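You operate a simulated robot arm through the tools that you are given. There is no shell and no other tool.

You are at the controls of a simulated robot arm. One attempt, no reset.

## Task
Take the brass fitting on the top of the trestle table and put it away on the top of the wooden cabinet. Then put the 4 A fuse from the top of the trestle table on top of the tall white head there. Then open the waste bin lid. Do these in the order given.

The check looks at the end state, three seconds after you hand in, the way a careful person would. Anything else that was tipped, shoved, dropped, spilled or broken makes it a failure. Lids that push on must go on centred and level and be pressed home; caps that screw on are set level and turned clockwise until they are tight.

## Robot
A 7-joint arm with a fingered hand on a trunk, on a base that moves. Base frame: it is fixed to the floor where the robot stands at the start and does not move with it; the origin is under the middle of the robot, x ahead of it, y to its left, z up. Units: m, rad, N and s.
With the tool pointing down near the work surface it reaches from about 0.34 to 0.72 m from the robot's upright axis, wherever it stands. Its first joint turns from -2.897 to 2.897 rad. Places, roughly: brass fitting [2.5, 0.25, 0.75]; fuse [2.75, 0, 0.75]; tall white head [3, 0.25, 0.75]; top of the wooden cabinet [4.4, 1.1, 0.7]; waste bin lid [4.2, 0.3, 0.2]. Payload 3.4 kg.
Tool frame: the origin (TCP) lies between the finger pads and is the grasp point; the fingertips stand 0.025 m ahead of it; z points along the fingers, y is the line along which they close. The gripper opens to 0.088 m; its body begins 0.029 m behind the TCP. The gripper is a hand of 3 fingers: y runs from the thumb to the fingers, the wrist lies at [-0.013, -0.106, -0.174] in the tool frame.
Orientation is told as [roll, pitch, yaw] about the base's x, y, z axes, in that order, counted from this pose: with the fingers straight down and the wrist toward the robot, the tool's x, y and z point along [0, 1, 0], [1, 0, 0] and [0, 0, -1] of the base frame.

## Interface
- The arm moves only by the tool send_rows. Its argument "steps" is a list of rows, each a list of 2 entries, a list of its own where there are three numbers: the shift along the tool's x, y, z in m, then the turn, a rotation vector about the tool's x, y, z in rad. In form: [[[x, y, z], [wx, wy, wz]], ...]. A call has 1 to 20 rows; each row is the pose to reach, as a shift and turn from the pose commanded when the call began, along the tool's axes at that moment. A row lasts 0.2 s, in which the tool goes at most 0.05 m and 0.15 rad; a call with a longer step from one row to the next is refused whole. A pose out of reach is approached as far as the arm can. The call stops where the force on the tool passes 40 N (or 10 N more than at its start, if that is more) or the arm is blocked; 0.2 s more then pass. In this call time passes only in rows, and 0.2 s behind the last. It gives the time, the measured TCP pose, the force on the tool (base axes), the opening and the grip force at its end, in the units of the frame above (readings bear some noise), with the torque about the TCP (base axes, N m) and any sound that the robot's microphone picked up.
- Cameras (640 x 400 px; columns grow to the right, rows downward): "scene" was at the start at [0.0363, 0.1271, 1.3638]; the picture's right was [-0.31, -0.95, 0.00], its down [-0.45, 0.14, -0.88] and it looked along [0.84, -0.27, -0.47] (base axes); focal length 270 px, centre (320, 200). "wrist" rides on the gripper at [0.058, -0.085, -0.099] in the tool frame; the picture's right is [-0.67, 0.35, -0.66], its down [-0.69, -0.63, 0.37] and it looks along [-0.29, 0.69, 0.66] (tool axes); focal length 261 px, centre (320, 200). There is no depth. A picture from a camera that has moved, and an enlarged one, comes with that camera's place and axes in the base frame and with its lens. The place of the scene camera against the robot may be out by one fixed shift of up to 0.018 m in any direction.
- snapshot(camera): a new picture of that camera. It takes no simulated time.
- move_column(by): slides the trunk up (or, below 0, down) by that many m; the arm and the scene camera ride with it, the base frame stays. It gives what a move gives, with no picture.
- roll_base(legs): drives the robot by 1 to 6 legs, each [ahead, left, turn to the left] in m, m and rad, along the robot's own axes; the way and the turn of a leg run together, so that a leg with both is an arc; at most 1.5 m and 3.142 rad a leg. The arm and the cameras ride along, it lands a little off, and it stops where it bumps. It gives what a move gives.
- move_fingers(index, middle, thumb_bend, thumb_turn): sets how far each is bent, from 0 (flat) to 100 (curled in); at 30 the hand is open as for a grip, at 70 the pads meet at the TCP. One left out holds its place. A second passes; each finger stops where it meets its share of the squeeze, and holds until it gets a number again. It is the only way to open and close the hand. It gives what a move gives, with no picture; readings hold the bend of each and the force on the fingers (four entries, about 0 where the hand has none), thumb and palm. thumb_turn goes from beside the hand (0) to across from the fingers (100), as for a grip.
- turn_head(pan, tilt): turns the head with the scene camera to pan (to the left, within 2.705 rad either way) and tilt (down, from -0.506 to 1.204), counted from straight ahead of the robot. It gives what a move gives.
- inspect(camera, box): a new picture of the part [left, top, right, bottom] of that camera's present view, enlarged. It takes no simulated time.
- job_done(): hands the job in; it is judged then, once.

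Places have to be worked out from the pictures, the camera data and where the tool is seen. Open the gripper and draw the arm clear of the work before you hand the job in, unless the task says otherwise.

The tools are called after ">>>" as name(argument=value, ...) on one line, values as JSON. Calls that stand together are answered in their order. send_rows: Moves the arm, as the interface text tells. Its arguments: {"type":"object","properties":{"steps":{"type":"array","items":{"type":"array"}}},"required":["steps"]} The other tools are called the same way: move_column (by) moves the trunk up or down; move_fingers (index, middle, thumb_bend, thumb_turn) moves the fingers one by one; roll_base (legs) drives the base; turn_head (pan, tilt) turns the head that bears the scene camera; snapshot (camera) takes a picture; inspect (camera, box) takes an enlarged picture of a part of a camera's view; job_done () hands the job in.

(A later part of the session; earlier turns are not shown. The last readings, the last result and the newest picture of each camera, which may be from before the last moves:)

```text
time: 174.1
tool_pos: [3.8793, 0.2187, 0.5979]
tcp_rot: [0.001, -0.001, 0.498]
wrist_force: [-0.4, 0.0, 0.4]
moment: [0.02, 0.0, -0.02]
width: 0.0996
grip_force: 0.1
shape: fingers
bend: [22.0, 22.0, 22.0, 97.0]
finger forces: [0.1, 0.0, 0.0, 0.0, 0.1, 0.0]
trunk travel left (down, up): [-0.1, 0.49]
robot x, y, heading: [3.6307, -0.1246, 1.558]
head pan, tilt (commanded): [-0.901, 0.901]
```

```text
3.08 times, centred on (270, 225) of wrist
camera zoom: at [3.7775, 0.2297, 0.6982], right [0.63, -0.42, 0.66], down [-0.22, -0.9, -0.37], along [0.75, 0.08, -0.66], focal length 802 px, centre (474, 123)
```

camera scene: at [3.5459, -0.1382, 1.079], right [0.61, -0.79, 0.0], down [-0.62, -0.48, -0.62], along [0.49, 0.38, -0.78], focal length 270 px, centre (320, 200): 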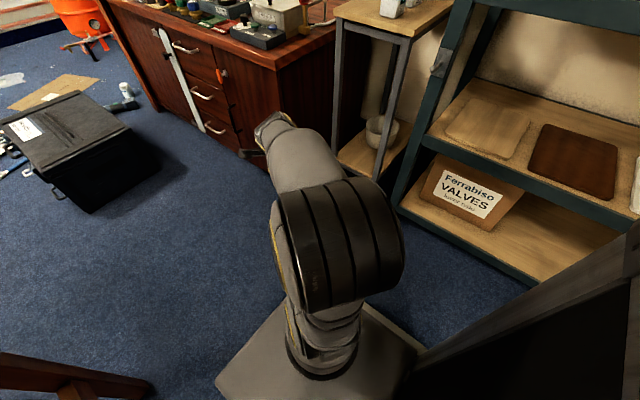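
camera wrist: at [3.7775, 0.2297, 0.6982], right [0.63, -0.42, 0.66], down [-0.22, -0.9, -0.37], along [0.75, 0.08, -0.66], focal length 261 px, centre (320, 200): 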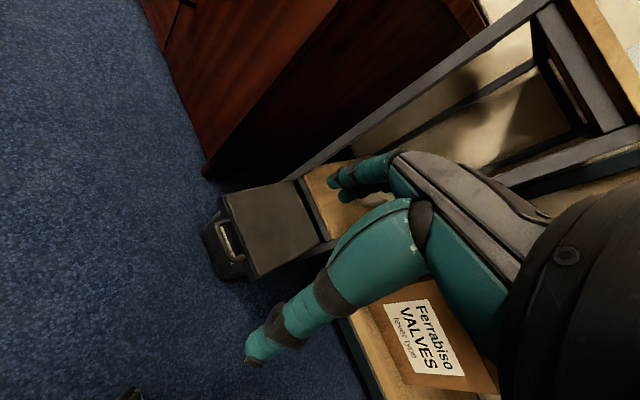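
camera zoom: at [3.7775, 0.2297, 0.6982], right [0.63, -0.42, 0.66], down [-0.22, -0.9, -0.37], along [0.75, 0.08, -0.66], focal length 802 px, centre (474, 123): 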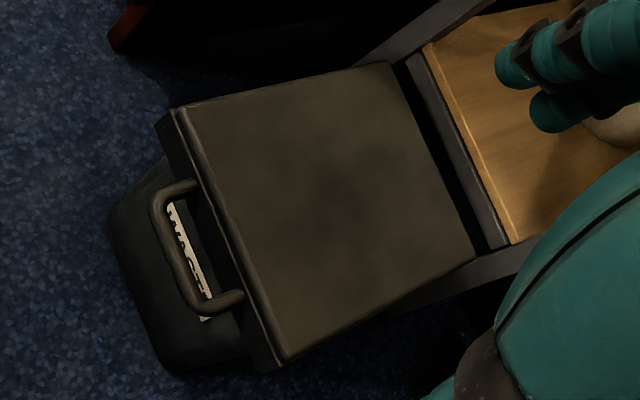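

The lid (z≈0.205) spans x 4.065–4.27, y 0.18–0.367; the loop handle's outer bar is at about (4.024, 0.235–0.31). I plan to hook the two straight fingers under the bar from the front and lift. First I'll straighten the fingers and fold the thumb to the side, and look.

>>> move_fingers(index=20, middle=20, thumb_bend=0, thumb_turn=0)

>>> snapshot(camera="wrist")

```text
time: 175.1
tool_pos: [3.8794, 0.2195, 0.5995]
tcp_rot: [0.0, 0.0, 0.501]
wrist_force: [1.0, -0.4, -0.3]
moment: [-0.06, 0.04, 0.01]
width: 0.1337
grip_force: 0.1
shape: fingers
bend: [20.0, 20.0, 0.0, 0.0]
finger forces: [0.1, 0.0, 0.1, 0.0, 0.0, 0.1]
trunk travel left (down, up): [-0.1, 0.49]
robot x, y, heading: [3.6361, -0.125, 1.562]
head pan, tilt (commanded): [-0.901, 0.901]
```

```text
taken
camera wrist: at [3.7773, 0.2298, 0.6983], right [0.63, -0.42, 0.66], down [-0.22, -0.9, -0.37], along [0.75, 0.08, -0.66], focal length 261 px, centre (320, 200)
```

wrist: 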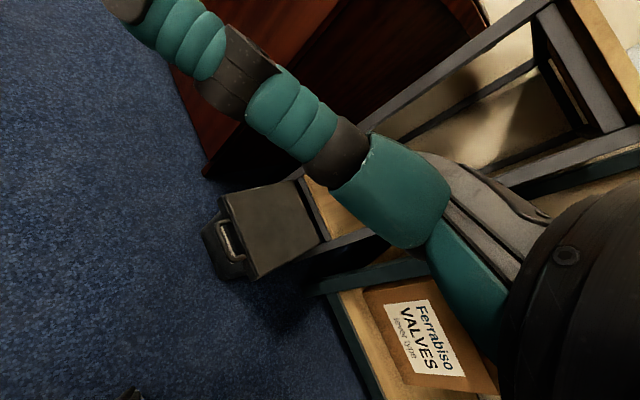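

The thumb turned sideways blocks the camera and sticks out; better to curl it into the palm side instead.

>>> move_fingers(thumb_bend=20, thumb_turn=100)

>>> move_fingers(index=20, middle=20, thumb_bend=85)

>>> snapshot(camera="wrist")

```text
time: 176.1
tool_pos: [3.8786, 0.2194, 0.5986]
tcp_rot: [0.001, 0.001, 0.503]
wrist_force: [0.0, 0.0, 0.2]
moment: [0.03, 0.01, -0.02]
width: 0.104
grip_force: 0.0
shape: fingers
bend: [20.0, 20.0, 20.0, 97.0]
finger forces: [0.0, 0.0, 0.1, 0.1, 0.0, 0.0]
trunk travel left (down, up): [-0.1, 0.49]
robot x, y, heading: [3.6349, -0.1239, 1.558]
head pan, tilt (commanded): [-0.901, 0.901]
```

```text
time: 177.1
tool_pos: [3.8803, 0.2186, 0.5984]
tcp_rot: [0.0, 0.001, 0.5]
wrist_force: [-0.3, 0.2, -0.9]
moment: [0.01, 0.01, 0.0]
width: 0.031
grip_force: 0.0
shape: fingers
bend: [20.0, 20.0, 85.0, 100.0]
finger forces: [0.1, 0.0, 0.0, 0.1, 0.0, 0.0]
trunk travel left (down, up): [-0.1, 0.49]
robot x, y, heading: [3.6341, -0.1213, 1.555]
head pan, tilt (commanded): [-0.901, 0.901]
```

```text
taken
camera wrist: at [3.7773, 0.2298, 0.6983], right [0.63, -0.42, 0.66], down [-0.22, -0.9, -0.37], along [0.75, 0.08, -0.66], focal length 261 px, centre (320, 200)
```

wrist: 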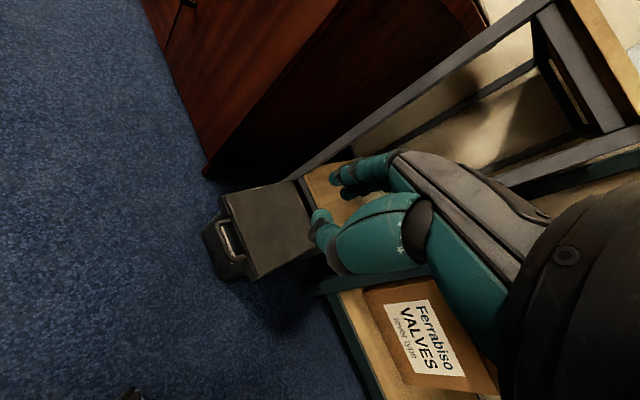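

Thumb is curled compactly. Zooming in to see where exactly the fingertips are in the hand's frame.

>>> inspect(camera="wrist", box=[290, 130, 450, 290])

```text
2.50 times, centred on (370, 210) of wrist
camera zoom: at [3.7773, 0.2298, 0.6983], right [0.63, -0.42, 0.66], down [-0.22, -0.9, -0.37], along [0.75, 0.08, -0.66], focal length 652 px, centre (195, 175)
```

zoom: 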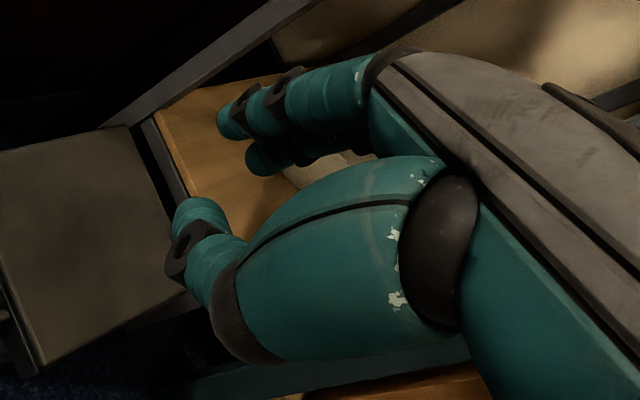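

At bend 20 the fingers splay outward about 30° from the hand's axis. I'll set them flat (0) to get more reach under the bar and check the geometry again.

>>> move_fingers(index=5, middle=5)

>>> inspect(camera="wrist", box=[290, 110, 450, 270])

>>> turn_head(pan=-0.6, tilt=0.6)

>>> snapshot(camera="scene")

```text
time: 178.1
tool_pos: [3.8798, 0.2196, 0.598]
tcp_rot: [-0.002, 0.0, 0.502]
wrist_force: [-0.8, 0.5, -0.1]
moment: [0.0, 0.0, 0.01]
width: 0.0463
grip_force: 0.1
shape: fingers
bend: [5.0, 5.0, 85.0, 100.0]
finger forces: [0.1, 0.0, 0.0, 0.1, 0.0, 0.1]
trunk travel left (down, up): [-0.1, 0.49]
robot x, y, heading: [3.6352, -0.1267, 1.562]
head pan, tilt (commanded): [-0.901, 0.901]
```

```text
2.50 times, centred on (370, 190) of wrist
camera zoom: at [3.7773, 0.2298, 0.6983], right [0.63, -0.42, 0.66], down [-0.22, -0.9, -0.37], along [0.75, 0.08, -0.66], focal length 652 px, centre (195, 225)
```

zoom: 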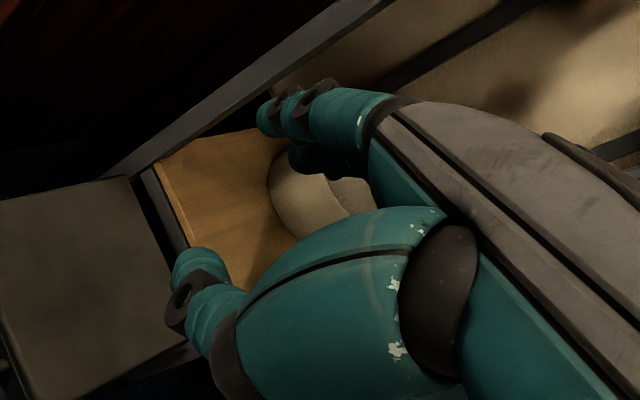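

```text
time: 178.9
tool_pos: [3.8797, 0.2195, 0.5986]
tcp_rot: [0.0, 0.0, 0.501]
wrist_force: [0.4, -0.5, -0.1]
moment: [0.0, 0.03, 0.0]
width: 0.0463
grip_force: 0.0
shape: fingers
bend: [5.0, 5.0, 85.0, 100.0]
finger forces: [0.0, 0.0, 0.1, 0.0, 0.0, 0.0]
trunk travel left (down, up): [-0.1, 0.49]
robot x, y, heading: [3.6362, -0.1223, 1.559]
head pan, tilt (commanded): [-0.6, 0.6]
```

```text
taken
camera scene: at [3.5371, -0.1121, 1.1038], right [0.82, -0.58, 0.0], down [-0.33, -0.46, -0.82], along [0.47, 0.67, -0.57], focal length 270 px, centre (320, 200)
```

scene: 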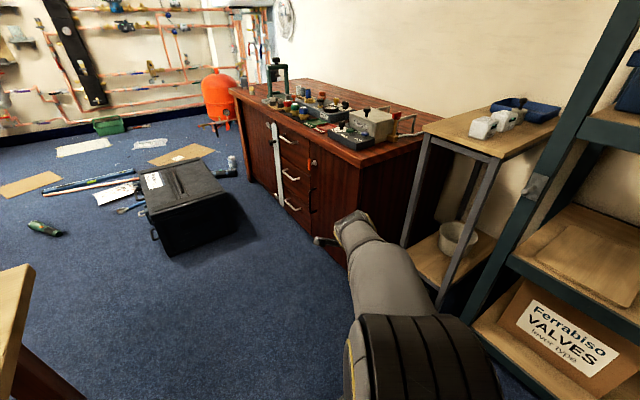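

Now I know the fingers' geometry: flat they point 42° outward of the hand's axis, tips about 87 mm out. With a hand tilt of 0.45 rad they'd lie nearly level, fit to slide under the bar. I'll lower the trunk the rest of the way, then descend in front of the bin with the hand upright.

>>> move_column(by=-0.1)

>>> send_rows(steps=[[[0.0, -0.005, 0.035], [0, 0, 0.04]], [[0.0, -0.01, 0.07], [0, 0, 0.08]], [[0.001, -0.012, 0.105], [0, 0, 0.12]], [[0.001, -0.012, 0.14], [0, 0, 0.16]], [[0.001, -0.012, 0.168], [0, 0, 0.2]]])

>>> snapshot(camera="wrist")

>>> snapshot(camera="scene")

```text
time: 180.2
tool_pos: [3.879, 0.2186, 0.4989]
tcp_rot: [0.0, 0.001, 0.5]
wrist_force: [0.4, -0.8, 0.6]
moment: [0.02, 0.01, 0.04]
width: 0.0463
grip_force: 0.1
shape: fingers
bend: [5.0, 5.0, 85.0, 100.0]
finger forces: [0.1, 0.1, 0.0, 0.0, 0.0, 0.0]
trunk travel left (down, up): [0.0, 0.59]
robot x, y, heading: [3.6341, -0.1197, 1.562]
head pan, tilt (commanded): [-0.6, 0.6]
```

```text
time: 181.4
tool_pos: [3.8683, 0.2144, 0.3307]
tcp_rot: [0.001, 0.0, 0.3]
wrist_force: [0.2, -0.6, 0.5]
moment: [-0.02, 0.01, -0.02]
width: 0.0465
grip_force: 0.0
shape: fingers
bend: [5.0, 5.0, 85.0, 100.0]
finger forces: [0.0, 0.0, 0.0, 0.0, 0.0, 0.1]
trunk travel left (down, up): [0.0, 0.59]
robot x, y, heading: [3.6369, -0.1194, 1.554]
head pan, tilt (commanded): [-0.6, 0.6]
```

```text
taken
camera wrist: at [3.7703, 0.2449, 0.4299], right [0.53, -0.54, 0.66], down [-0.4, -0.84, -0.37], along [0.75, -0.07, -0.66], focal length 261 px, centre (320, 200)
```

wrist: 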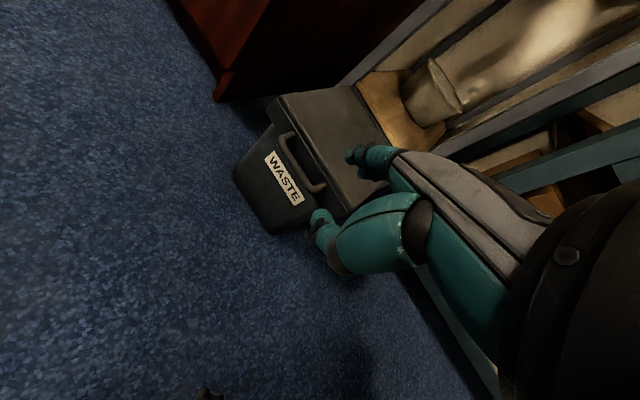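

```text
taken
camera scene: at [3.5371, -0.1121, 1.0039], right [0.82, -0.57, 0.0], down [-0.32, -0.46, -0.83], along [0.47, 0.68, -0.56], focal length 270 px, centre (320, 200)
```

scene: 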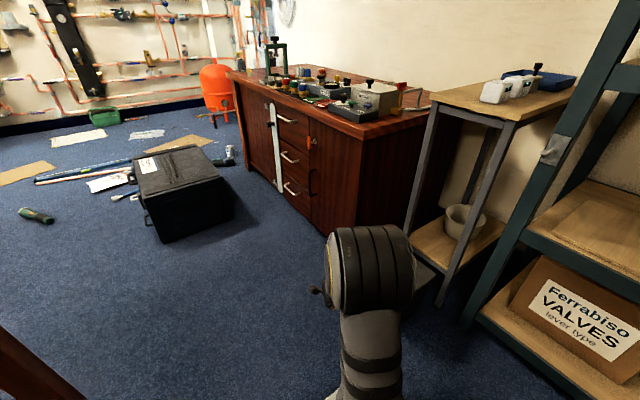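

A much better view of the handle. Zooming to triangulate the bar's height.

>>> inspect(camera="wrist", box=[225, 80, 355, 240])

```text
2.50 times, centred on (290, 160) of wrist
camera zoom: at [3.7703, 0.2449, 0.4299], right [0.53, -0.54, 0.66], down [-0.4, -0.84, -0.37], along [0.75, -0.07, -0.66], focal length 652 px, centre (395, 300)
```

zoom: 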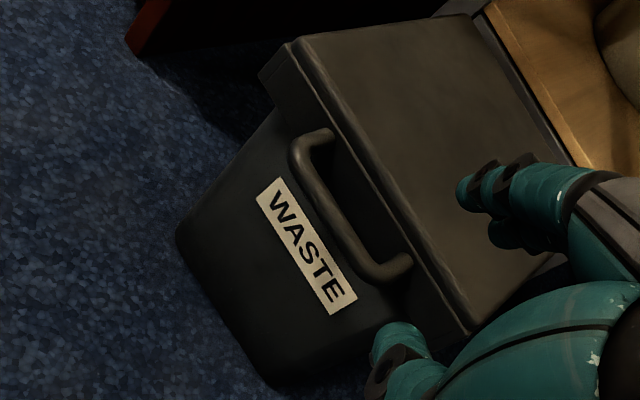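

The bar's centre is at about (4.024, 0.271, z≈0.20). I'll tilt the hand to 0.454 rad outward while descending in front of the handle, leaving a gap of ~5 cm ahead of the fingertips.

>>> send_rows(steps=[[[0, 0.0, 0.039], [-0.0908, 0, 0]], [[0, 0.0, 0.078], [-0.1816, 0, 0]], [[0, 0.003, 0.117], [-0.2724, 0, 0]], [[0, 0.006, 0.156], [-0.3632, 0, 0]], [[0, 0.01, 0.195], [-0.454, 0, 0]]])

>>> snapshot(camera="wrist")

>>> snapshot(camera="scene")

```text
time: 182.6
tool_pos: [3.8797, 0.2201, 0.1367]
tcp_rot: [0.007, -0.46, 0.299]
wrist_force: [0.4, 0.2, 0.4]
moment: [0.01, 0.0, -0.02]
width: 0.0463
grip_force: 0.1
shape: fingers
bend: [5.0, 5.0, 85.0, 100.0]
finger forces: [0.0, 0.1, 0.1, 0.0, 0.0, 0.0]
trunk travel left (down, up): [0.0, 0.59]
robot x, y, heading: [3.6338, -0.12, 1.567]
head pan, tilt (commanded): [-0.6, 0.6]
```

```text
taken
camera wrist: at [3.747, 0.2395, 0.1894], right [0.22, -0.64, 0.74], down [-0.18, -0.77, -0.61], along [0.96, 0.0, -0.29], focal length 261 px, centre (320, 200)
```

wrist: 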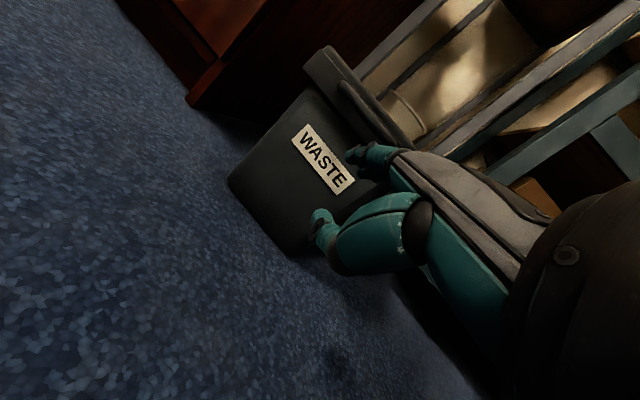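

```text
taken
camera scene: at [3.5369, -0.1121, 1.0044], right [0.82, -0.57, 0.0], down [-0.32, -0.46, -0.83], along [0.47, 0.68, -0.56], focal length 270 px, centre (320, 200)
```

scene: 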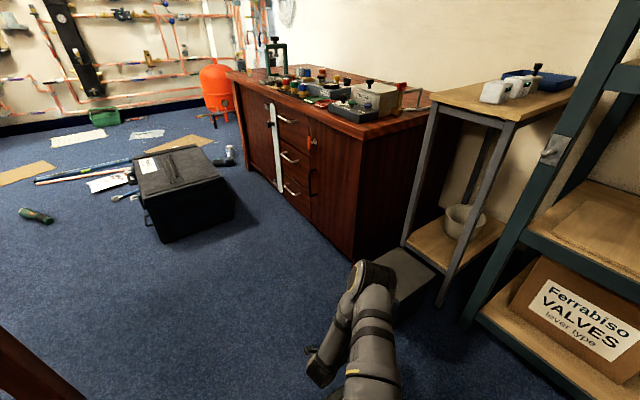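

Now the hand is low in front of the bin, with the handle just ahead. Zooming to compare the bar's height with the fingertips.

>>> inspect(camera="wrist", box=[290, 40, 450, 220])

>>> inspect(camera="scene", box=[290, 220, 450, 340])

```text
2.22 times, centred on (370, 130) of wrist
camera zoom: at [3.747, 0.2395, 0.1894], right [0.22, -0.64, 0.74], down [-0.18, -0.77, -0.61], along [0.96, 0.0, -0.29], focal length 579 px, centre (209, 356)
```

zoom: 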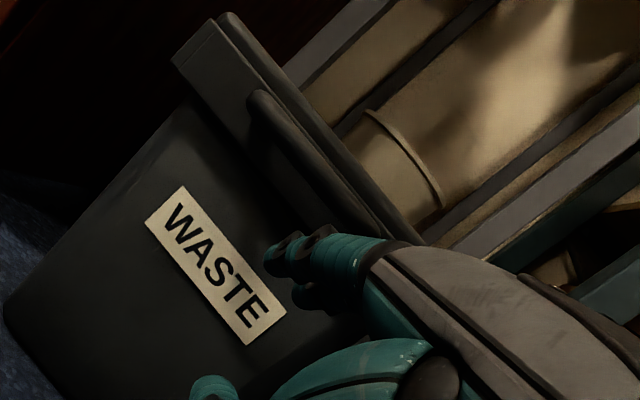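

```text
3.33 times, centred on (370, 280) of scene
camera zoom: at [3.5369, -0.1121, 1.0044], right [0.82, -0.57, 0.0], down [-0.32, -0.46, -0.83], along [0.47, 0.68, -0.56], focal length 902 px, centre (153, -67)
```

zoom: 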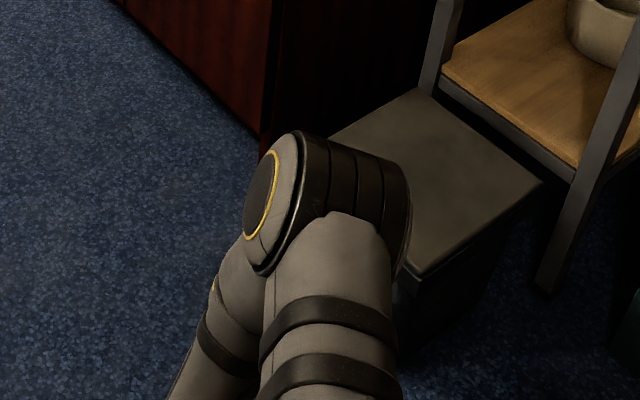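

The bar is at z≈0.20, just above the fingertips' level. To keep the elbow well above the opening lid I'll raise the trunk 0.2 m and bring the hand back down by the same amount.

>>> move_column(by=0.2)

>>> send_rows(steps=[[[0, -0.0175, 0.036], [0, 0, 0]], [[0, -0.0351, 0.0719], [0, 0, 0]], [[0, -0.0526, 0.1079], [0, 0, 0]], [[0, -0.0702, 0.1438], [0, 0, 0]], [[0, -0.0877, 0.1798], [0, 0, 0]]])

>>> snapshot(camera="scene")

>>> snapshot(camera="wrist")

```text
time: 184.8
tool_pos: [3.8778, 0.2158, 0.3353]
tcp_rot: [0.001, -0.453, 0.3]
wrist_force: [-0.3, 0.2, -0.7]
moment: [0.02, -0.01, 0.0]
width: 0.0464
grip_force: 0.0
shape: fingers
bend: [5.0, 5.0, 85.0, 100.0]
finger forces: [0.0, 0.1, 0.0, 0.1, 0.1, 0.1]
trunk travel left (down, up): [-0.2, 0.39]
robot x, y, heading: [3.6367, -0.1225, 1.555]
head pan, tilt (commanded): [-0.6, 0.6]
```

```text
time: 186.0
tool_pos: [3.878, 0.2168, 0.158]
tcp_rot: [-0.002, -0.453, 0.302]
wrist_force: [0.3, 0.6, 0.4]
moment: [0.03, 0.01, -0.02]
width: 0.0467
grip_force: 0.0
shape: fingers
bend: [5.0, 5.0, 85.0, 100.0]
finger forces: [0.0, 0.1, 0.1, 0.1, 0.0, 0.0]
out of reach, approached as far as the arm can: row 5
trunk travel left (down, up): [-0.2, 0.39]
robot x, y, heading: [3.6376, -0.1255, 1.562]
head pan, tilt (commanded): [-0.6, 0.6]
```

```text
taken
camera scene: at [3.5371, -0.112, 1.2039], right [0.82, -0.57, 0.0], down [-0.32, -0.46, -0.83], along [0.47, 0.68, -0.56], focal length 270 px, centre (320, 200)
```

scene: 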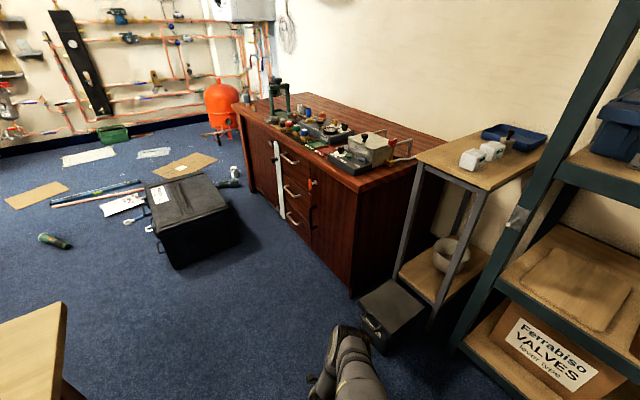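

```text
taken
camera wrist: at [3.7471, 0.2382, 0.2109], right [0.22, -0.63, 0.74], down [-0.18, -0.78, -0.6], along [0.96, 0.0, -0.29], focal length 261 px, centre (320, 200)
```

wrist: 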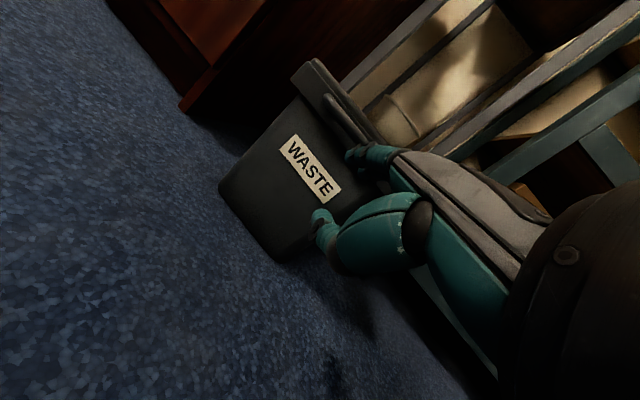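

Slightly too high for the arm at this closeness (z=0.158). I'll lower the trunk 5 cm and lift the hand a bit to land at z≈0.137.

>>> move_column(by=-0.05)

>>> send_rows(steps=[[[0, 0.0127, -0.0261], [0, 0, 0]]])

>>> inspect(camera="wrist", box=[290, 40, 450, 220])

>>> inspect(camera="scene", box=[290, 240, 450, 400])

```text
time: 186.9
tool_pos: [3.879, 0.2195, 0.1098]
tcp_rot: [0.003, -0.455, 0.298]
wrist_force: [-0.1, 0.5, -0.1]
moment: [0.0, -0.01, -0.02]
width: 0.0463
grip_force: 0.0
shape: fingers
bend: [5.0, 5.0, 85.0, 100.0]
finger forces: [0.0, 0.0, 0.0, 0.0, 0.1, 0.0]
trunk travel left (down, up): [-0.15, 0.44]
robot x, y, heading: [3.6346, -0.1221, 1.557]
head pan, tilt (commanded): [-0.6, 0.6]
```

```text
time: 187.3
tool_pos: [3.879, 0.2187, 0.1391]
tcp_rot: [0.0, -0.454, 0.3]
wrist_force: [-0.7, -0.2, 0.5]
moment: [0.02, 0.01, -0.03]
width: 0.0465
grip_force: 0.0
shape: fingers
bend: [5.0, 5.0, 85.0, 100.0]
finger forces: [0.1, 0.1, 0.0, 0.0, 0.1, 0.0]
trunk travel left (down, up): [-0.15, 0.44]
robot x, y, heading: [3.6339, -0.1255, 1.554]
head pan, tilt (commanded): [-0.6, 0.6]
```

```text
2.22 times, centred on (370, 130) of wrist
camera zoom: at [3.7472, 0.2389, 0.1904], right [0.22, -0.63, 0.74], down [-0.18, -0.77, -0.6], along [0.96, 0.0, -0.29], focal length 579 px, centre (209, 356)
```

zoom: 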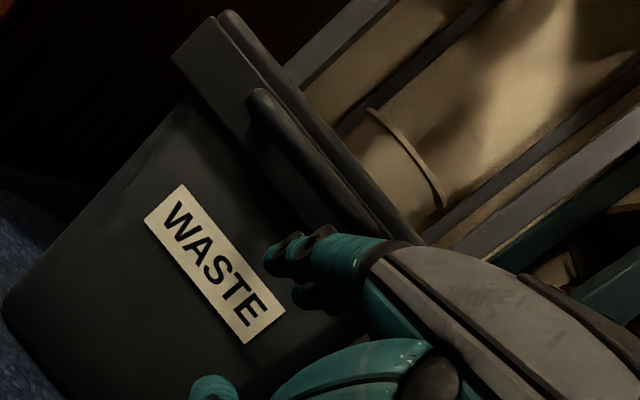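

```text
2.50 times, centred on (370, 320) of scene
camera zoom: at [3.5373, -0.1108, 1.1536], right [0.82, -0.57, 0.0], down [-0.32, -0.46, -0.82], along [0.47, 0.67, -0.57], focal length 676 px, centre (195, -100)
```

zoom: 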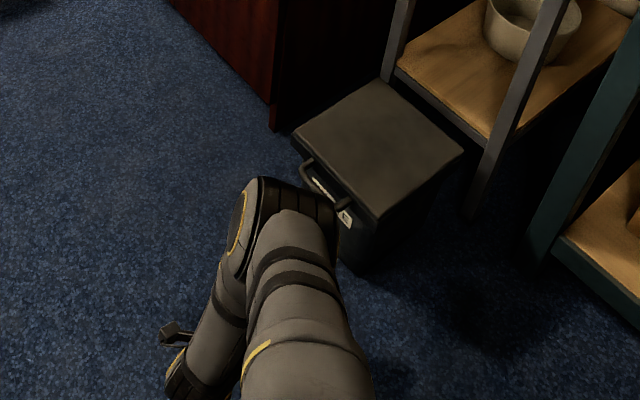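

Fingertips are below the bar's level and laterally centred on it. Sliding forward 9 cm to bring the fingertips just under and past the bar.

>>> send_rows(steps=[[[0, 0.027, 0.0132], [0, 0, 0]], [[0, 0.0539, 0.0263], [0, 0, 0]], [[0, 0.0719, 0.0351], [0, 0, 0]], [[0, 0.0809, 0.0395], [0, 0, 0]]])

>>> snapshot(camera="wrist")

>>> inspect(camera="scene", box=[290, 240, 450, 400])

```text
time: 188.3
tool_pos: [3.964, 0.2458, 0.1377]
tcp_rot: [-0.001, -0.455, 0.301]
wrist_force: [0.7, -0.2, 0.8]
moment: [0.03, -0.05, 0.0]
width: 0.0464
grip_force: 0.1
shape: fingers
bend: [5.0, 5.0, 85.0, 100.0]
finger forces: [0.0, 0.0, 0.0, 0.0, 0.0, 0.0]
trunk travel left (down, up): [-0.15, 0.44]
robot x, y, heading: [3.6357, -0.1253, 1.556]
head pan, tilt (commanded): [-0.6, 0.6]
```

```text
taken
camera wrist: at [3.8336, 0.2649, 0.1904], right [0.22, -0.63, 0.74], down [-0.18, -0.78, -0.6], along [0.96, 0.0, -0.29], focal length 261 px, centre (320, 200)
```

wrist: 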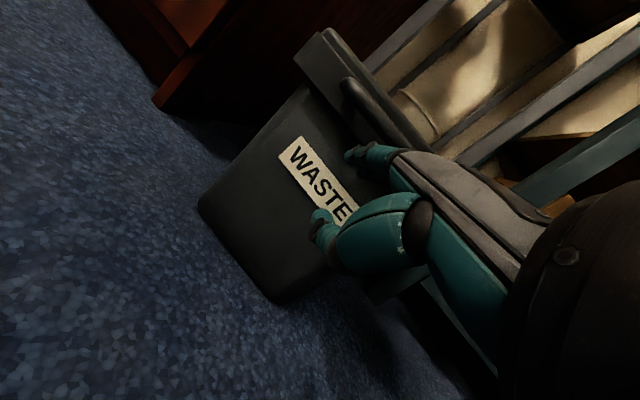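

```text
2.50 times, centred on (370, 320) of scene
camera zoom: at [3.5371, -0.112, 1.1538], right [0.82, -0.57, 0.0], down [-0.32, -0.46, -0.83], along [0.47, 0.68, -0.56], focal length 676 px, centre (195, -100)
```

zoom: 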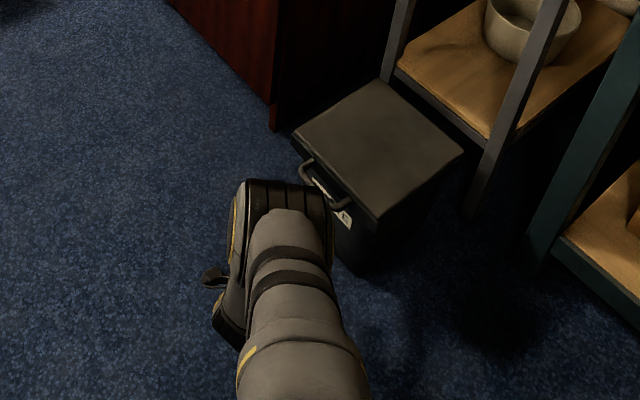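

Let me zoom to see whether the fingertips are under the bar.

>>> inspect(camera="wrist", box=[310, 50, 430, 210])

```text
2.50 times, centred on (370, 130) of wrist
camera zoom: at [3.8336, 0.2649, 0.1904], right [0.22, -0.63, 0.74], down [-0.18, -0.78, -0.6], along [0.96, 0.0, -0.29], focal length 652 px, centre (195, 375)
```

zoom: 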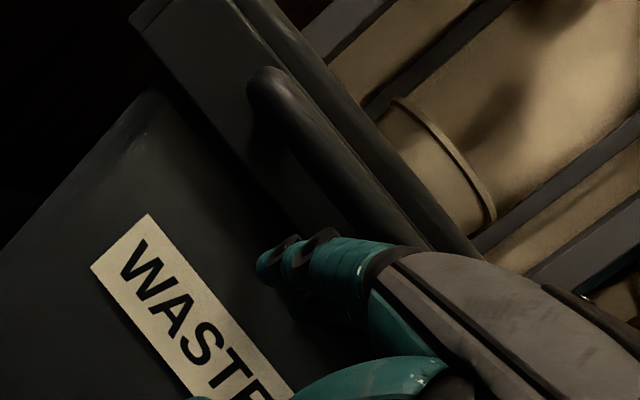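

The fingertips are right below the bar with about 1 cm of gap. Lifting gently to start opening the lid by about 10°.

>>> send_rows(steps=[[[0, 0.0053, -0.0108], [0, 0, 0]], [[-0.0002, 0.0124, -0.024], [0, 0, 0]], [[-0.0006, 0.0201, -0.037], [0, 0, 0]], [[-0.0011, 0.0273, -0.0479], [0, 0, 0]]])

>>> snapshot(camera="wrist")

>>> inspect(camera="scene", box=[290, 240, 450, 400])

```text
time: 189.3
tool_pos: [3.9675, 0.2452, 0.1927]
tcp_rot: [0.001, -0.454, 0.301]
wrist_force: [-0.3, 0.1, -1.0]
moment: [-0.01, 0.03, -0.03]
width: 0.0466
grip_force: 1.0
shape: fingers
bend: [5.0, 5.0, 85.0, 100.0]
finger forces: [0.1, 1.7, 0.0, 0.0, 0.1, 0.0]
trunk travel left (down, up): [-0.15, 0.44]
robot x, y, heading: [3.6363, -0.123, 1.559]
head pan, tilt (commanded): [-0.6, 0.6]
```

```text
taken
camera wrist: at [3.8369, 0.2651, 0.2454], right [0.22, -0.63, 0.74], down [-0.18, -0.78, -0.6], along [0.96, 0.0, -0.29], focal length 261 px, centre (320, 200)
```

wrist: 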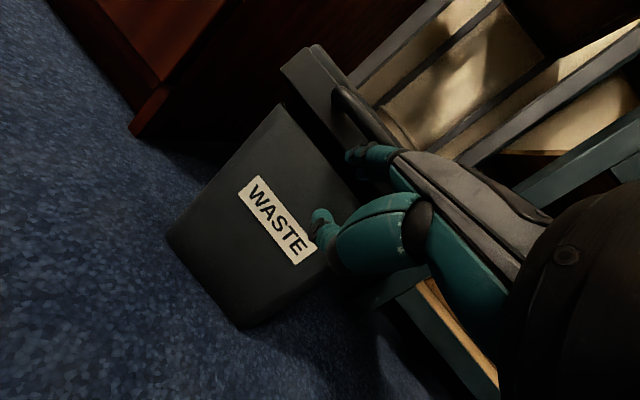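

```text
2.50 times, centred on (370, 320) of scene
camera zoom: at [3.5372, -0.1119, 1.1538], right [0.82, -0.57, 0.0], down [-0.32, -0.46, -0.82], along [0.47, 0.68, -0.57], focal length 676 px, centre (195, -100)
```

zoom: 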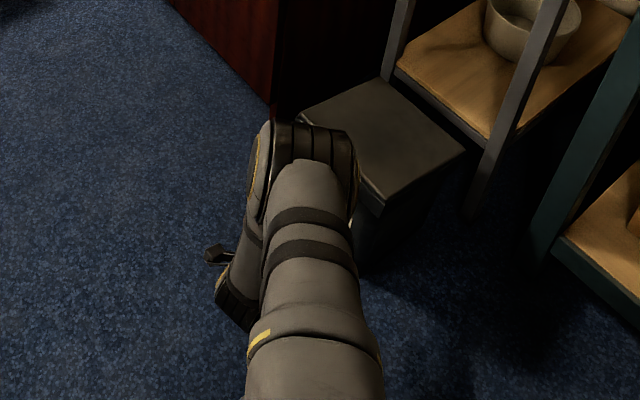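

The middle finger feels a small load, so the lid is starting to lift. Let me zoom to confirm.

>>> inspect(camera="wrist", box=[260, 30, 420, 190])

```text
2.50 times, centred on (340, 110) of wrist
camera zoom: at [3.8369, 0.2651, 0.2454], right [0.22, -0.63, 0.74], down [-0.18, -0.78, -0.6], along [0.96, 0.0, -0.29], focal length 652 px, centre (270, 425)
```

zoom: 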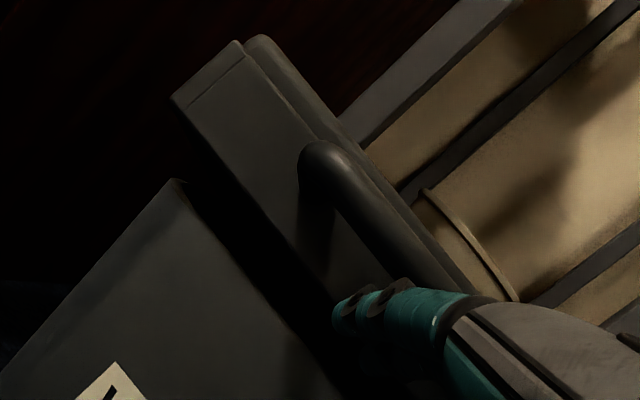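

The lid is clearly lifting, with the bin body staying put. Continuing along the lid's arc to about 40°.

>>> send_rows(steps=[[[-0.0017, 0.0138, -0.0163], [0, 0, 0]], [[-0.0033, 0.0277, -0.0326], [0, 0, 0]], [[-0.006, 0.044, -0.0463], [0, 0, 0]], [[-0.0087, 0.0604, -0.0599], [0, 0, 0]], [[-0.0123, 0.0786, -0.0705], [0, 0, 0]], [[-0.0159, 0.0969, -0.0811], [0, 0, 0]]])

>>> snapshot(camera="wrist")

>>> snapshot(camera="scene")

```text
time: 190.7
tool_pos: [4.0232, 0.2457, 0.308]
tcp_rot: [-0.002, -0.454, 0.3]
wrist_force: [-0.2, 0.1, -1.1]
moment: [0.0, 0.04, -0.03]
width: 0.0464
grip_force: 1.2
shape: fingers
bend: [5.0, 5.0, 85.0, 100.0]
finger forces: [0.0, 1.3, 0.0, 0.0, 0.0, 0.0]
trunk travel left (down, up): [-0.15, 0.44]
robot x, y, heading: [3.6323, -0.1231, 1.557]
head pan, tilt (commanded): [-0.6, 0.6]
```

```text
taken
camera wrist: at [3.891, 0.2658, 0.3608], right [0.22, -0.63, 0.74], down [-0.18, -0.78, -0.6], along [0.96, 0.0, -0.29], focal length 261 px, centre (320, 200)
```

wrist: 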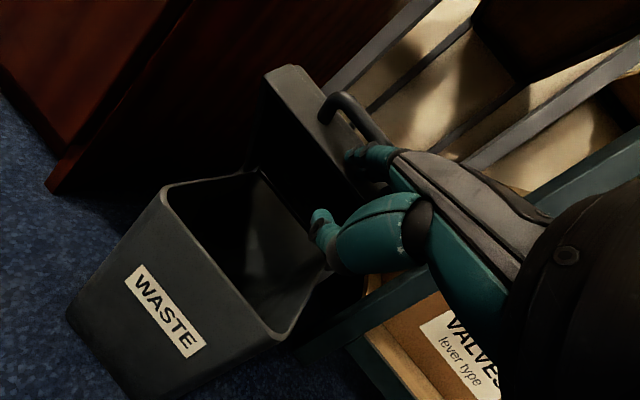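

```text
taken
camera scene: at [3.5372, -0.1119, 1.1538], right [0.82, -0.57, 0.0], down [-0.32, -0.46, -0.82], along [0.47, 0.68, -0.57], focal length 270 px, centre (320, 200)
```

scene: 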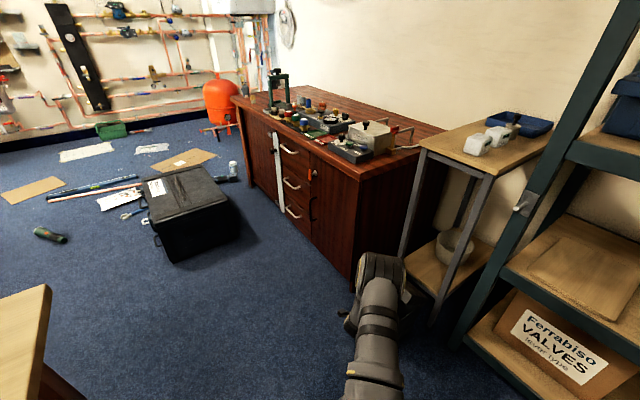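

The lid is open to about 40° and rests on the fingers; the bin hasn't moved. Continuing along the arc to about 70°.

>>> send_rows(steps=[[[-0.0045, 0.0196, -0.0073], [0, 0, 0]], [[-0.009, 0.0393, -0.0145], [0, 0, 0]], [[-0.0142, 0.0598, -0.0183], [0, 0, 0]], [[-0.0193, 0.0803, -0.022], [0, 0, 0]], [[-0.0251, 0.101, -0.022], [0, 0, 0]], [[-0.0308, 0.1217, -0.022], [0, 0, 0]]])

>>> snapshot(camera="wrist")

>>> snapshot(camera="scene")

```text
time: 192.1
tool_pos: [4.1265, 0.2435, 0.3815]
tcp_rot: [0.0, -0.453, 0.3]
wrist_force: [-0.5, -0.4, -2.7]
moment: [0.02, 0.18, -0.03]
width: 0.0465
grip_force: 1.1
shape: fingers
bend: [5.0, 6.0, 85.0, 100.0]
finger forces: [0.0, 2.7, 0.1, 0.1, 0.1, 0.0]
trunk travel left (down, up): [-0.15, 0.44]
robot x, y, heading: [3.6371, -0.1227, 1.556]
head pan, tilt (commanded): [-0.6, 0.6]
```

```text
taken
camera wrist: at [3.9954, 0.2643, 0.433], right [0.22, -0.63, 0.74], down [-0.19, -0.78, -0.6], along [0.96, 0.0, -0.29], focal length 261 px, centre (320, 200)
```

wrist: 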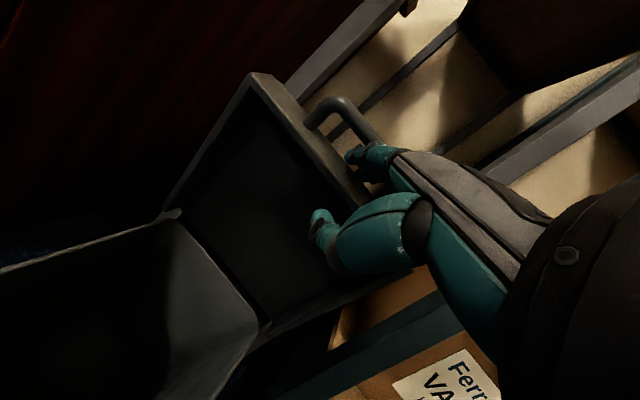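

```text
taken
camera scene: at [3.5373, -0.1118, 1.1538], right [0.82, -0.57, 0.0], down [-0.32, -0.46, -0.82], along [0.47, 0.68, -0.57], focal length 270 px, centre (320, 200)
```

scene: 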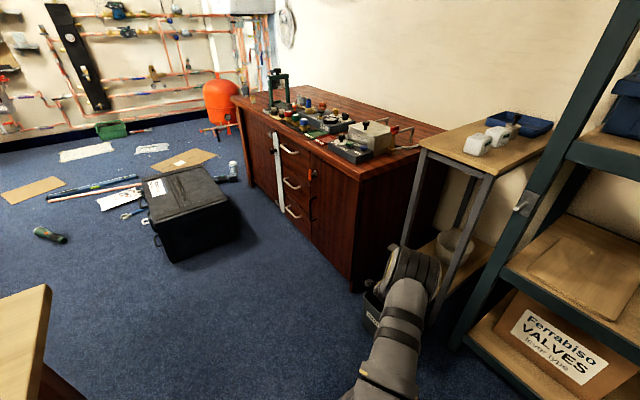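

The lid is now at about 70°, load still only a few newtons. Pushing on gently toward vertical.

>>> send_rows(steps=[[[-0.0061, 0.0203, 0.0036], [0, 0, 0]], [[-0.0122, 0.0405, 0.0073], [0, 0, 0]], [[-0.0186, 0.0596, 0.0146], [0, 0, 0]]])

>>> snapshot(camera="wrist")

>>> inspect(camera="scene", box=[340, 200, 500, 360])

```text
time: 192.9
tool_pos: [4.1908, 0.2452, 0.3943]
tcp_rot: [-0.001, -0.452, 0.302]
wrist_force: [-0.4, -0.4, -3.1]
moment: [-0.01, 0.25, -0.03]
width: 0.0466
grip_force: 1.8
shape: fingers
bend: [5.0, 6.0, 85.0, 100.0]
finger forces: [0.1, 3.9, 0.0, 0.0, 0.0, 0.0]
trunk travel left (down, up): [-0.15, 0.44]
robot x, y, heading: [3.6364, -0.1234, 1.56]
head pan, tilt (commanded): [-0.6, 0.6]
```

```text
taken
camera wrist: at [4.0581, 0.2648, 0.446], right [0.22, -0.63, 0.74], down [-0.18, -0.78, -0.6], along [0.96, 0.0, -0.29], focal length 261 px, centre (320, 200)
```

wrist: 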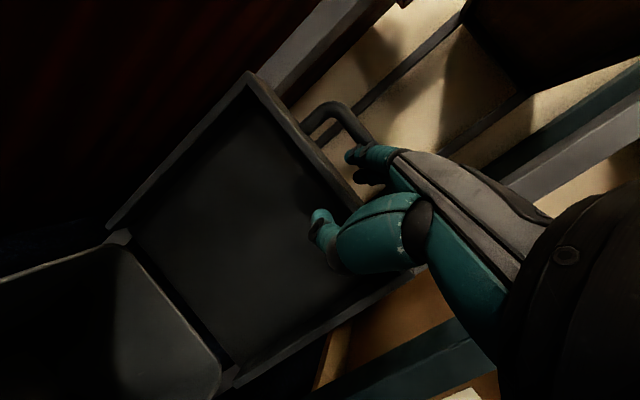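

```text
2.50 times, centred on (420, 280) of scene
camera zoom: at [3.5374, -0.1118, 1.1538], right [0.82, -0.57, 0.0], down [-0.32, -0.46, -0.82], along [0.47, 0.68, -0.57], focal length 676 px, centre (70, 0)
```

zoom: 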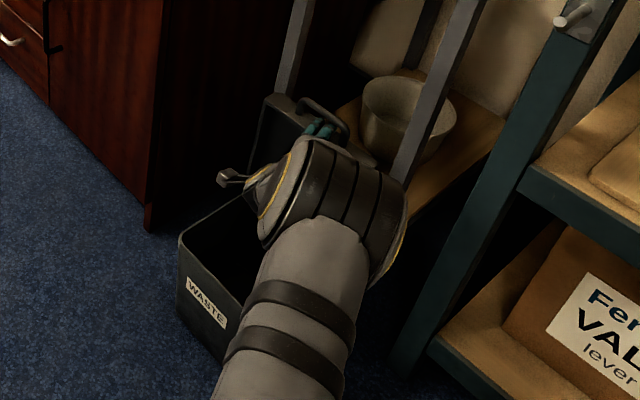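

The lid is almost vertical. Pushing a little further, past vertical, watching the force.

>>> send_rows(steps=[[[-0.0032, 0.0094, 0.004], [0, 0, 0]], [[-0.0063, 0.0187, 0.008], [0, 0, 0]], [[-0.0095, 0.0278, 0.013], [0, 0, 0]], [[-0.0127, 0.0369, 0.018], [0, 0, 0]]])

>>> snapshot(camera="wrist")

>>> inspect(camera="scene", box=[340, 200, 500, 360])

```text
time: 193.9
tool_pos: [4.2308, 0.2461, 0.3904]
tcp_rot: [-0.004, -0.445, 0.306]
wrist_force: [-18.8, -1.2, -15.2]
moment: [-0.11, -0.1, 0.15]
width: 0.0446
grip_force: 12.6
shape: fingers
bend: [6.0, 6.0, 85.0, 100.0]
finger forces: [2.8, 22.1, 0.0, 0.1, 0.1, 0.1]
trunk travel left (down, up): [-0.15, 0.44]
robot x, y, heading: [3.6331, -0.1214, 1.561]
head pan, tilt (commanded): [-0.6, 0.6]
```

```text
taken
camera wrist: at [4.0986, 0.2654, 0.4437], right [0.23, -0.63, 0.74], down [-0.19, -0.78, -0.6], along [0.95, 0.0, -0.3], focal length 261 px, centre (320, 200)
```

wrist: 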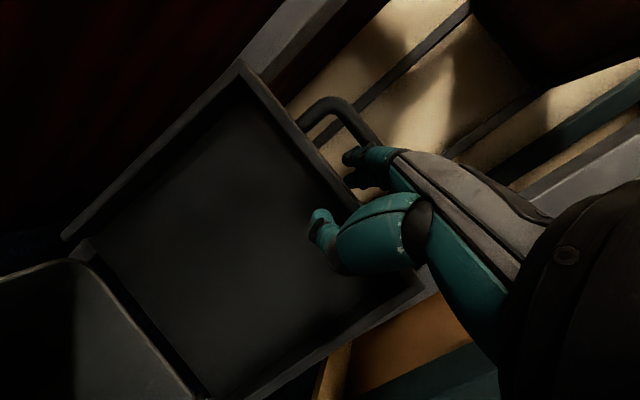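

```text
2.50 times, centred on (420, 280) of scene
camera zoom: at [3.5374, -0.1113, 1.1537], right [0.82, -0.57, 0.0], down [-0.32, -0.46, -0.82], along [0.47, 0.68, -0.57], focal length 676 px, centre (70, 0)
```

zoom: 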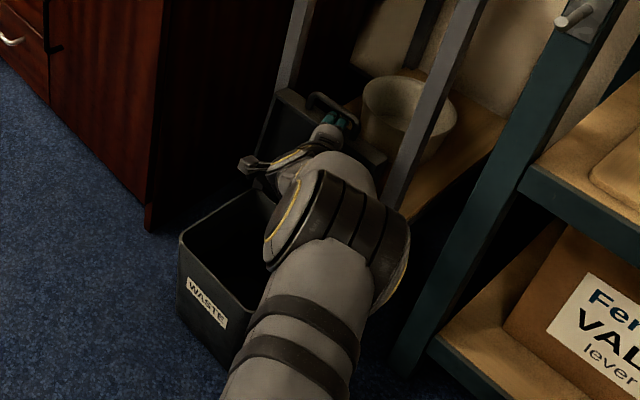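

The force jumped to ~19 N: the lid has reached a stop just past vertical, so I stop pushing. I'll back the hand off 1.5 cm and check whether the lid stays.

>>> send_rows(steps=[[[0, -0.0067, -0.0033], [0, 0, 0]], [[0, -0.0135, -0.0066], [0, 0, 0]]])

>>> snapshot(camera="wrist")

```text
time: 194.5
tool_pos: [4.2189, 0.2398, 0.3947]
tcp_rot: [-0.002, -0.454, 0.298]
wrist_force: [-2.7, 0.4, -8.9]
moment: [-0.15, 0.41, 0.07]
width: 0.0448
grip_force: 4.8
shape: fingers
bend: [6.0, 7.0, 85.0, 100.0]
finger forces: [0.8, 8.2, 0.0, 0.0, 0.0, 0.1]
trunk travel left (down, up): [-0.15, 0.44]
robot x, y, heading: [3.638, -0.1248, 1.557]
head pan, tilt (commanded): [-0.6, 0.6]
```

```text
taken
camera wrist: at [4.0875, 0.2605, 0.4472], right [0.22, -0.63, 0.74], down [-0.18, -0.77, -0.61], along [0.96, 0.0, -0.29], focal length 261 px, centre (320, 200)
```

wrist: 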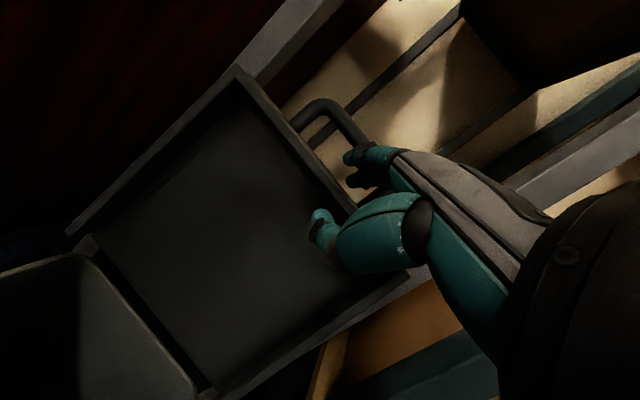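

Remaining force is mostly vertical: the fingers press up on the bar. Lowering the hand 1 cm.

>>> send_rows(steps=[[[0, -0.0022, 0.0045], [0, 0, 0]], [[0, -0.0044, 0.009], [0, 0, 0]]])

>>> snapshot(camera="wrist")

```text
time: 195.1
tool_pos: [4.2193, 0.2405, 0.3863]
tcp_rot: [0.0, -0.457, 0.3]
wrist_force: [0.0, -0.8, -0.3]
moment: [-0.03, -0.01, 0.03]
width: 0.0462
grip_force: 0.2
shape: fingers
bend: [5.0, 5.0, 85.0, 100.0]
finger forces: [0.1, 0.4, 0.1, 0.1, 0.0, 0.1]
trunk travel left (down, up): [-0.15, 0.44]
robot x, y, heading: [3.6353, -0.1211, 1.556]
head pan, tilt (commanded): [-0.6, 0.6]
```

```text
taken
camera wrist: at [4.0872, 0.2605, 0.4376], right [0.22, -0.63, 0.74], down [-0.18, -0.77, -0.61], along [0.96, 0.0, -0.29], focal length 261 px, centre (320, 200)
```

wrist: 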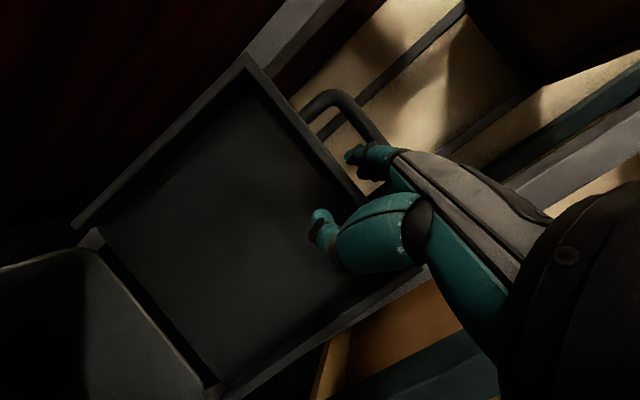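

The load is now zero and the lid stays put, leaning ~5–8° past vertical. Withdrawing the hand straight back.

>>> send_rows(steps=[[[0, -0.012, -0.004], [0, 0, 0]], [[0, -0.03, -0.0125], [0, 0, 0]], [[0, -0.057, -0.026], [0, 0, 0]], [[0, -0.084, -0.04], [0, 0, 0]], [[0, -0.111, -0.053], [0, 0, 0]], [[0, -0.138, -0.066], [0, 0, 0]]])

>>> snapshot(camera="wrist")

>>> snapshot(camera="scene")

```text
time: 196.5
tool_pos: [4.0729, 0.1957, 0.3841]
tcp_rot: [0.0, -0.453, 0.298]
wrist_force: [0.2, -0.2, -0.9]
moment: [-0.01, 0.03, -0.01]
width: 0.0464
grip_force: 0.1
shape: fingers
bend: [5.0, 5.0, 85.0, 100.0]
finger forces: [0.1, 0.0, 0.0, 0.0, 0.1, 0.1]
trunk travel left (down, up): [-0.15, 0.44]
robot x, y, heading: [3.6332, -0.1213, 1.556]
head pan, tilt (commanded): [-0.6, 0.6]
```

```text
taken
camera wrist: at [3.9405, 0.2157, 0.4358], right [0.22, -0.63, 0.74], down [-0.18, -0.77, -0.6], along [0.96, 0.0, -0.29], focal length 261 px, centre (320, 200)
```

wrist: 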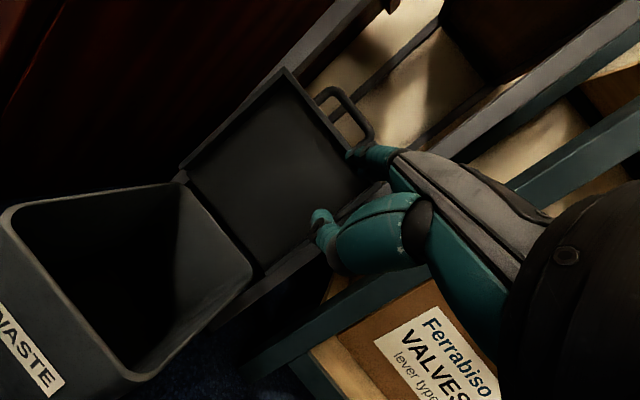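

```text
taken
camera scene: at [3.5372, -0.112, 1.1538], right [0.82, -0.57, 0.0], down [-0.32, -0.46, -0.83], along [0.47, 0.68, -0.56], focal length 270 px, centre (320, 200)
```

scene: 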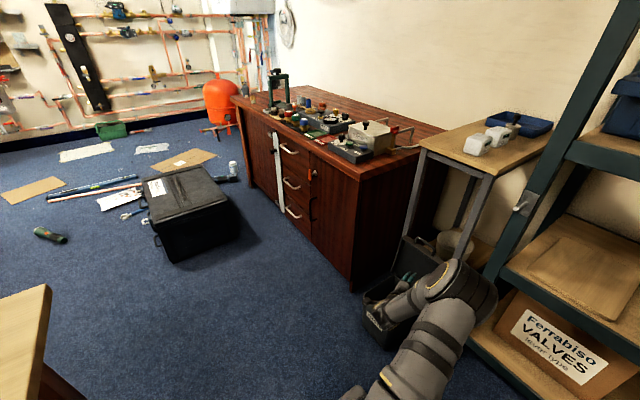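

The lid stays open by itself. Withdrawing further and raising the hand.

>>> send_rows(steps=[[[0, -0.027, -0.0132], [0, 0, 0]], [[0, -0.054, -0.0264], [0, 0, 0]], [[0, -0.081, -0.0396], [0.05, 0, 0]], [[0, -0.1, -0.06], [0.12, 0, 0]], [[0, -0.11, -0.1], [0.2, 0, 0]], [[0, -0.115, -0.14], [0.28, 0, 0]], [[0, -0.115, -0.18], [0.36, 0, 0]], [[0, -0.115, -0.22], [0.454, 0, 0]]])

>>> move_fingers(index=30, middle=30, thumb_bend=30, thumb_turn=98)

>>> snapshot(camera="wrist")

>>> snapshot(camera="scene")

```text
time: 198.3
tool_pos: [3.893, 0.1495, 0.5314]
tcp_rot: [-0.001, 0.0, 0.302]
wrist_force: [-0.5, 0.0, -1.3]
moment: [-0.01, 0.05, 0.04]
width: 0.0463
grip_force: 0.1
shape: fingers
bend: [5.0, 5.0, 85.0, 100.0]
finger forces: [0.0, 0.1, 0.0, 0.0, 0.1, 0.0]
out of reach, approached as far as the arm can: row 6, 7, 8
trunk travel left (down, up): [-0.15, 0.44]
robot x, y, heading: [3.6381, -0.1251, 1.556]
head pan, tilt (commanded): [-0.6, 0.6]
```

```text
time: 199.3
tool_pos: [3.8923, 0.15, 0.5328]
tcp_rot: [-0.002, 0.001, 0.302]
wrist_force: [-0.4, -0.6, -0.7]
moment: [-0.03, 0.0, 0.0]
width: 0.0849
grip_force: 0.1
shape: fingers
bend: [30.0, 30.0, 30.0, 96.0]
finger forces: [0.0, 0.0, 0.0, 0.0, 0.0, 0.1]
trunk travel left (down, up): [-0.15, 0.44]
robot x, y, heading: [3.635, -0.1248, 1.563]
head pan, tilt (commanded): [-0.6, 0.6]
```

```text
taken
camera wrist: at [3.7954, 0.1796, 0.6319], right [0.53, -0.54, 0.66], down [-0.4, -0.84, -0.36], along [0.75, -0.07, -0.66], focal length 261 px, centre (320, 200)
```

wrist: 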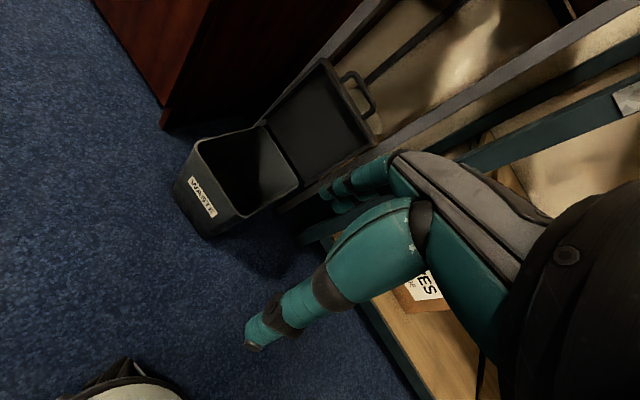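

```text
taken
camera scene: at [3.5371, -0.112, 1.1538], right [0.82, -0.57, 0.0], down [-0.32, -0.46, -0.83], along [0.47, 0.68, -0.56], focal length 270 px, centre (320, 200)
```

scene: 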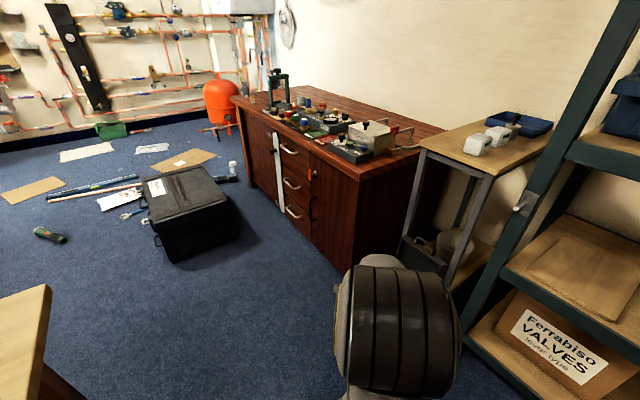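

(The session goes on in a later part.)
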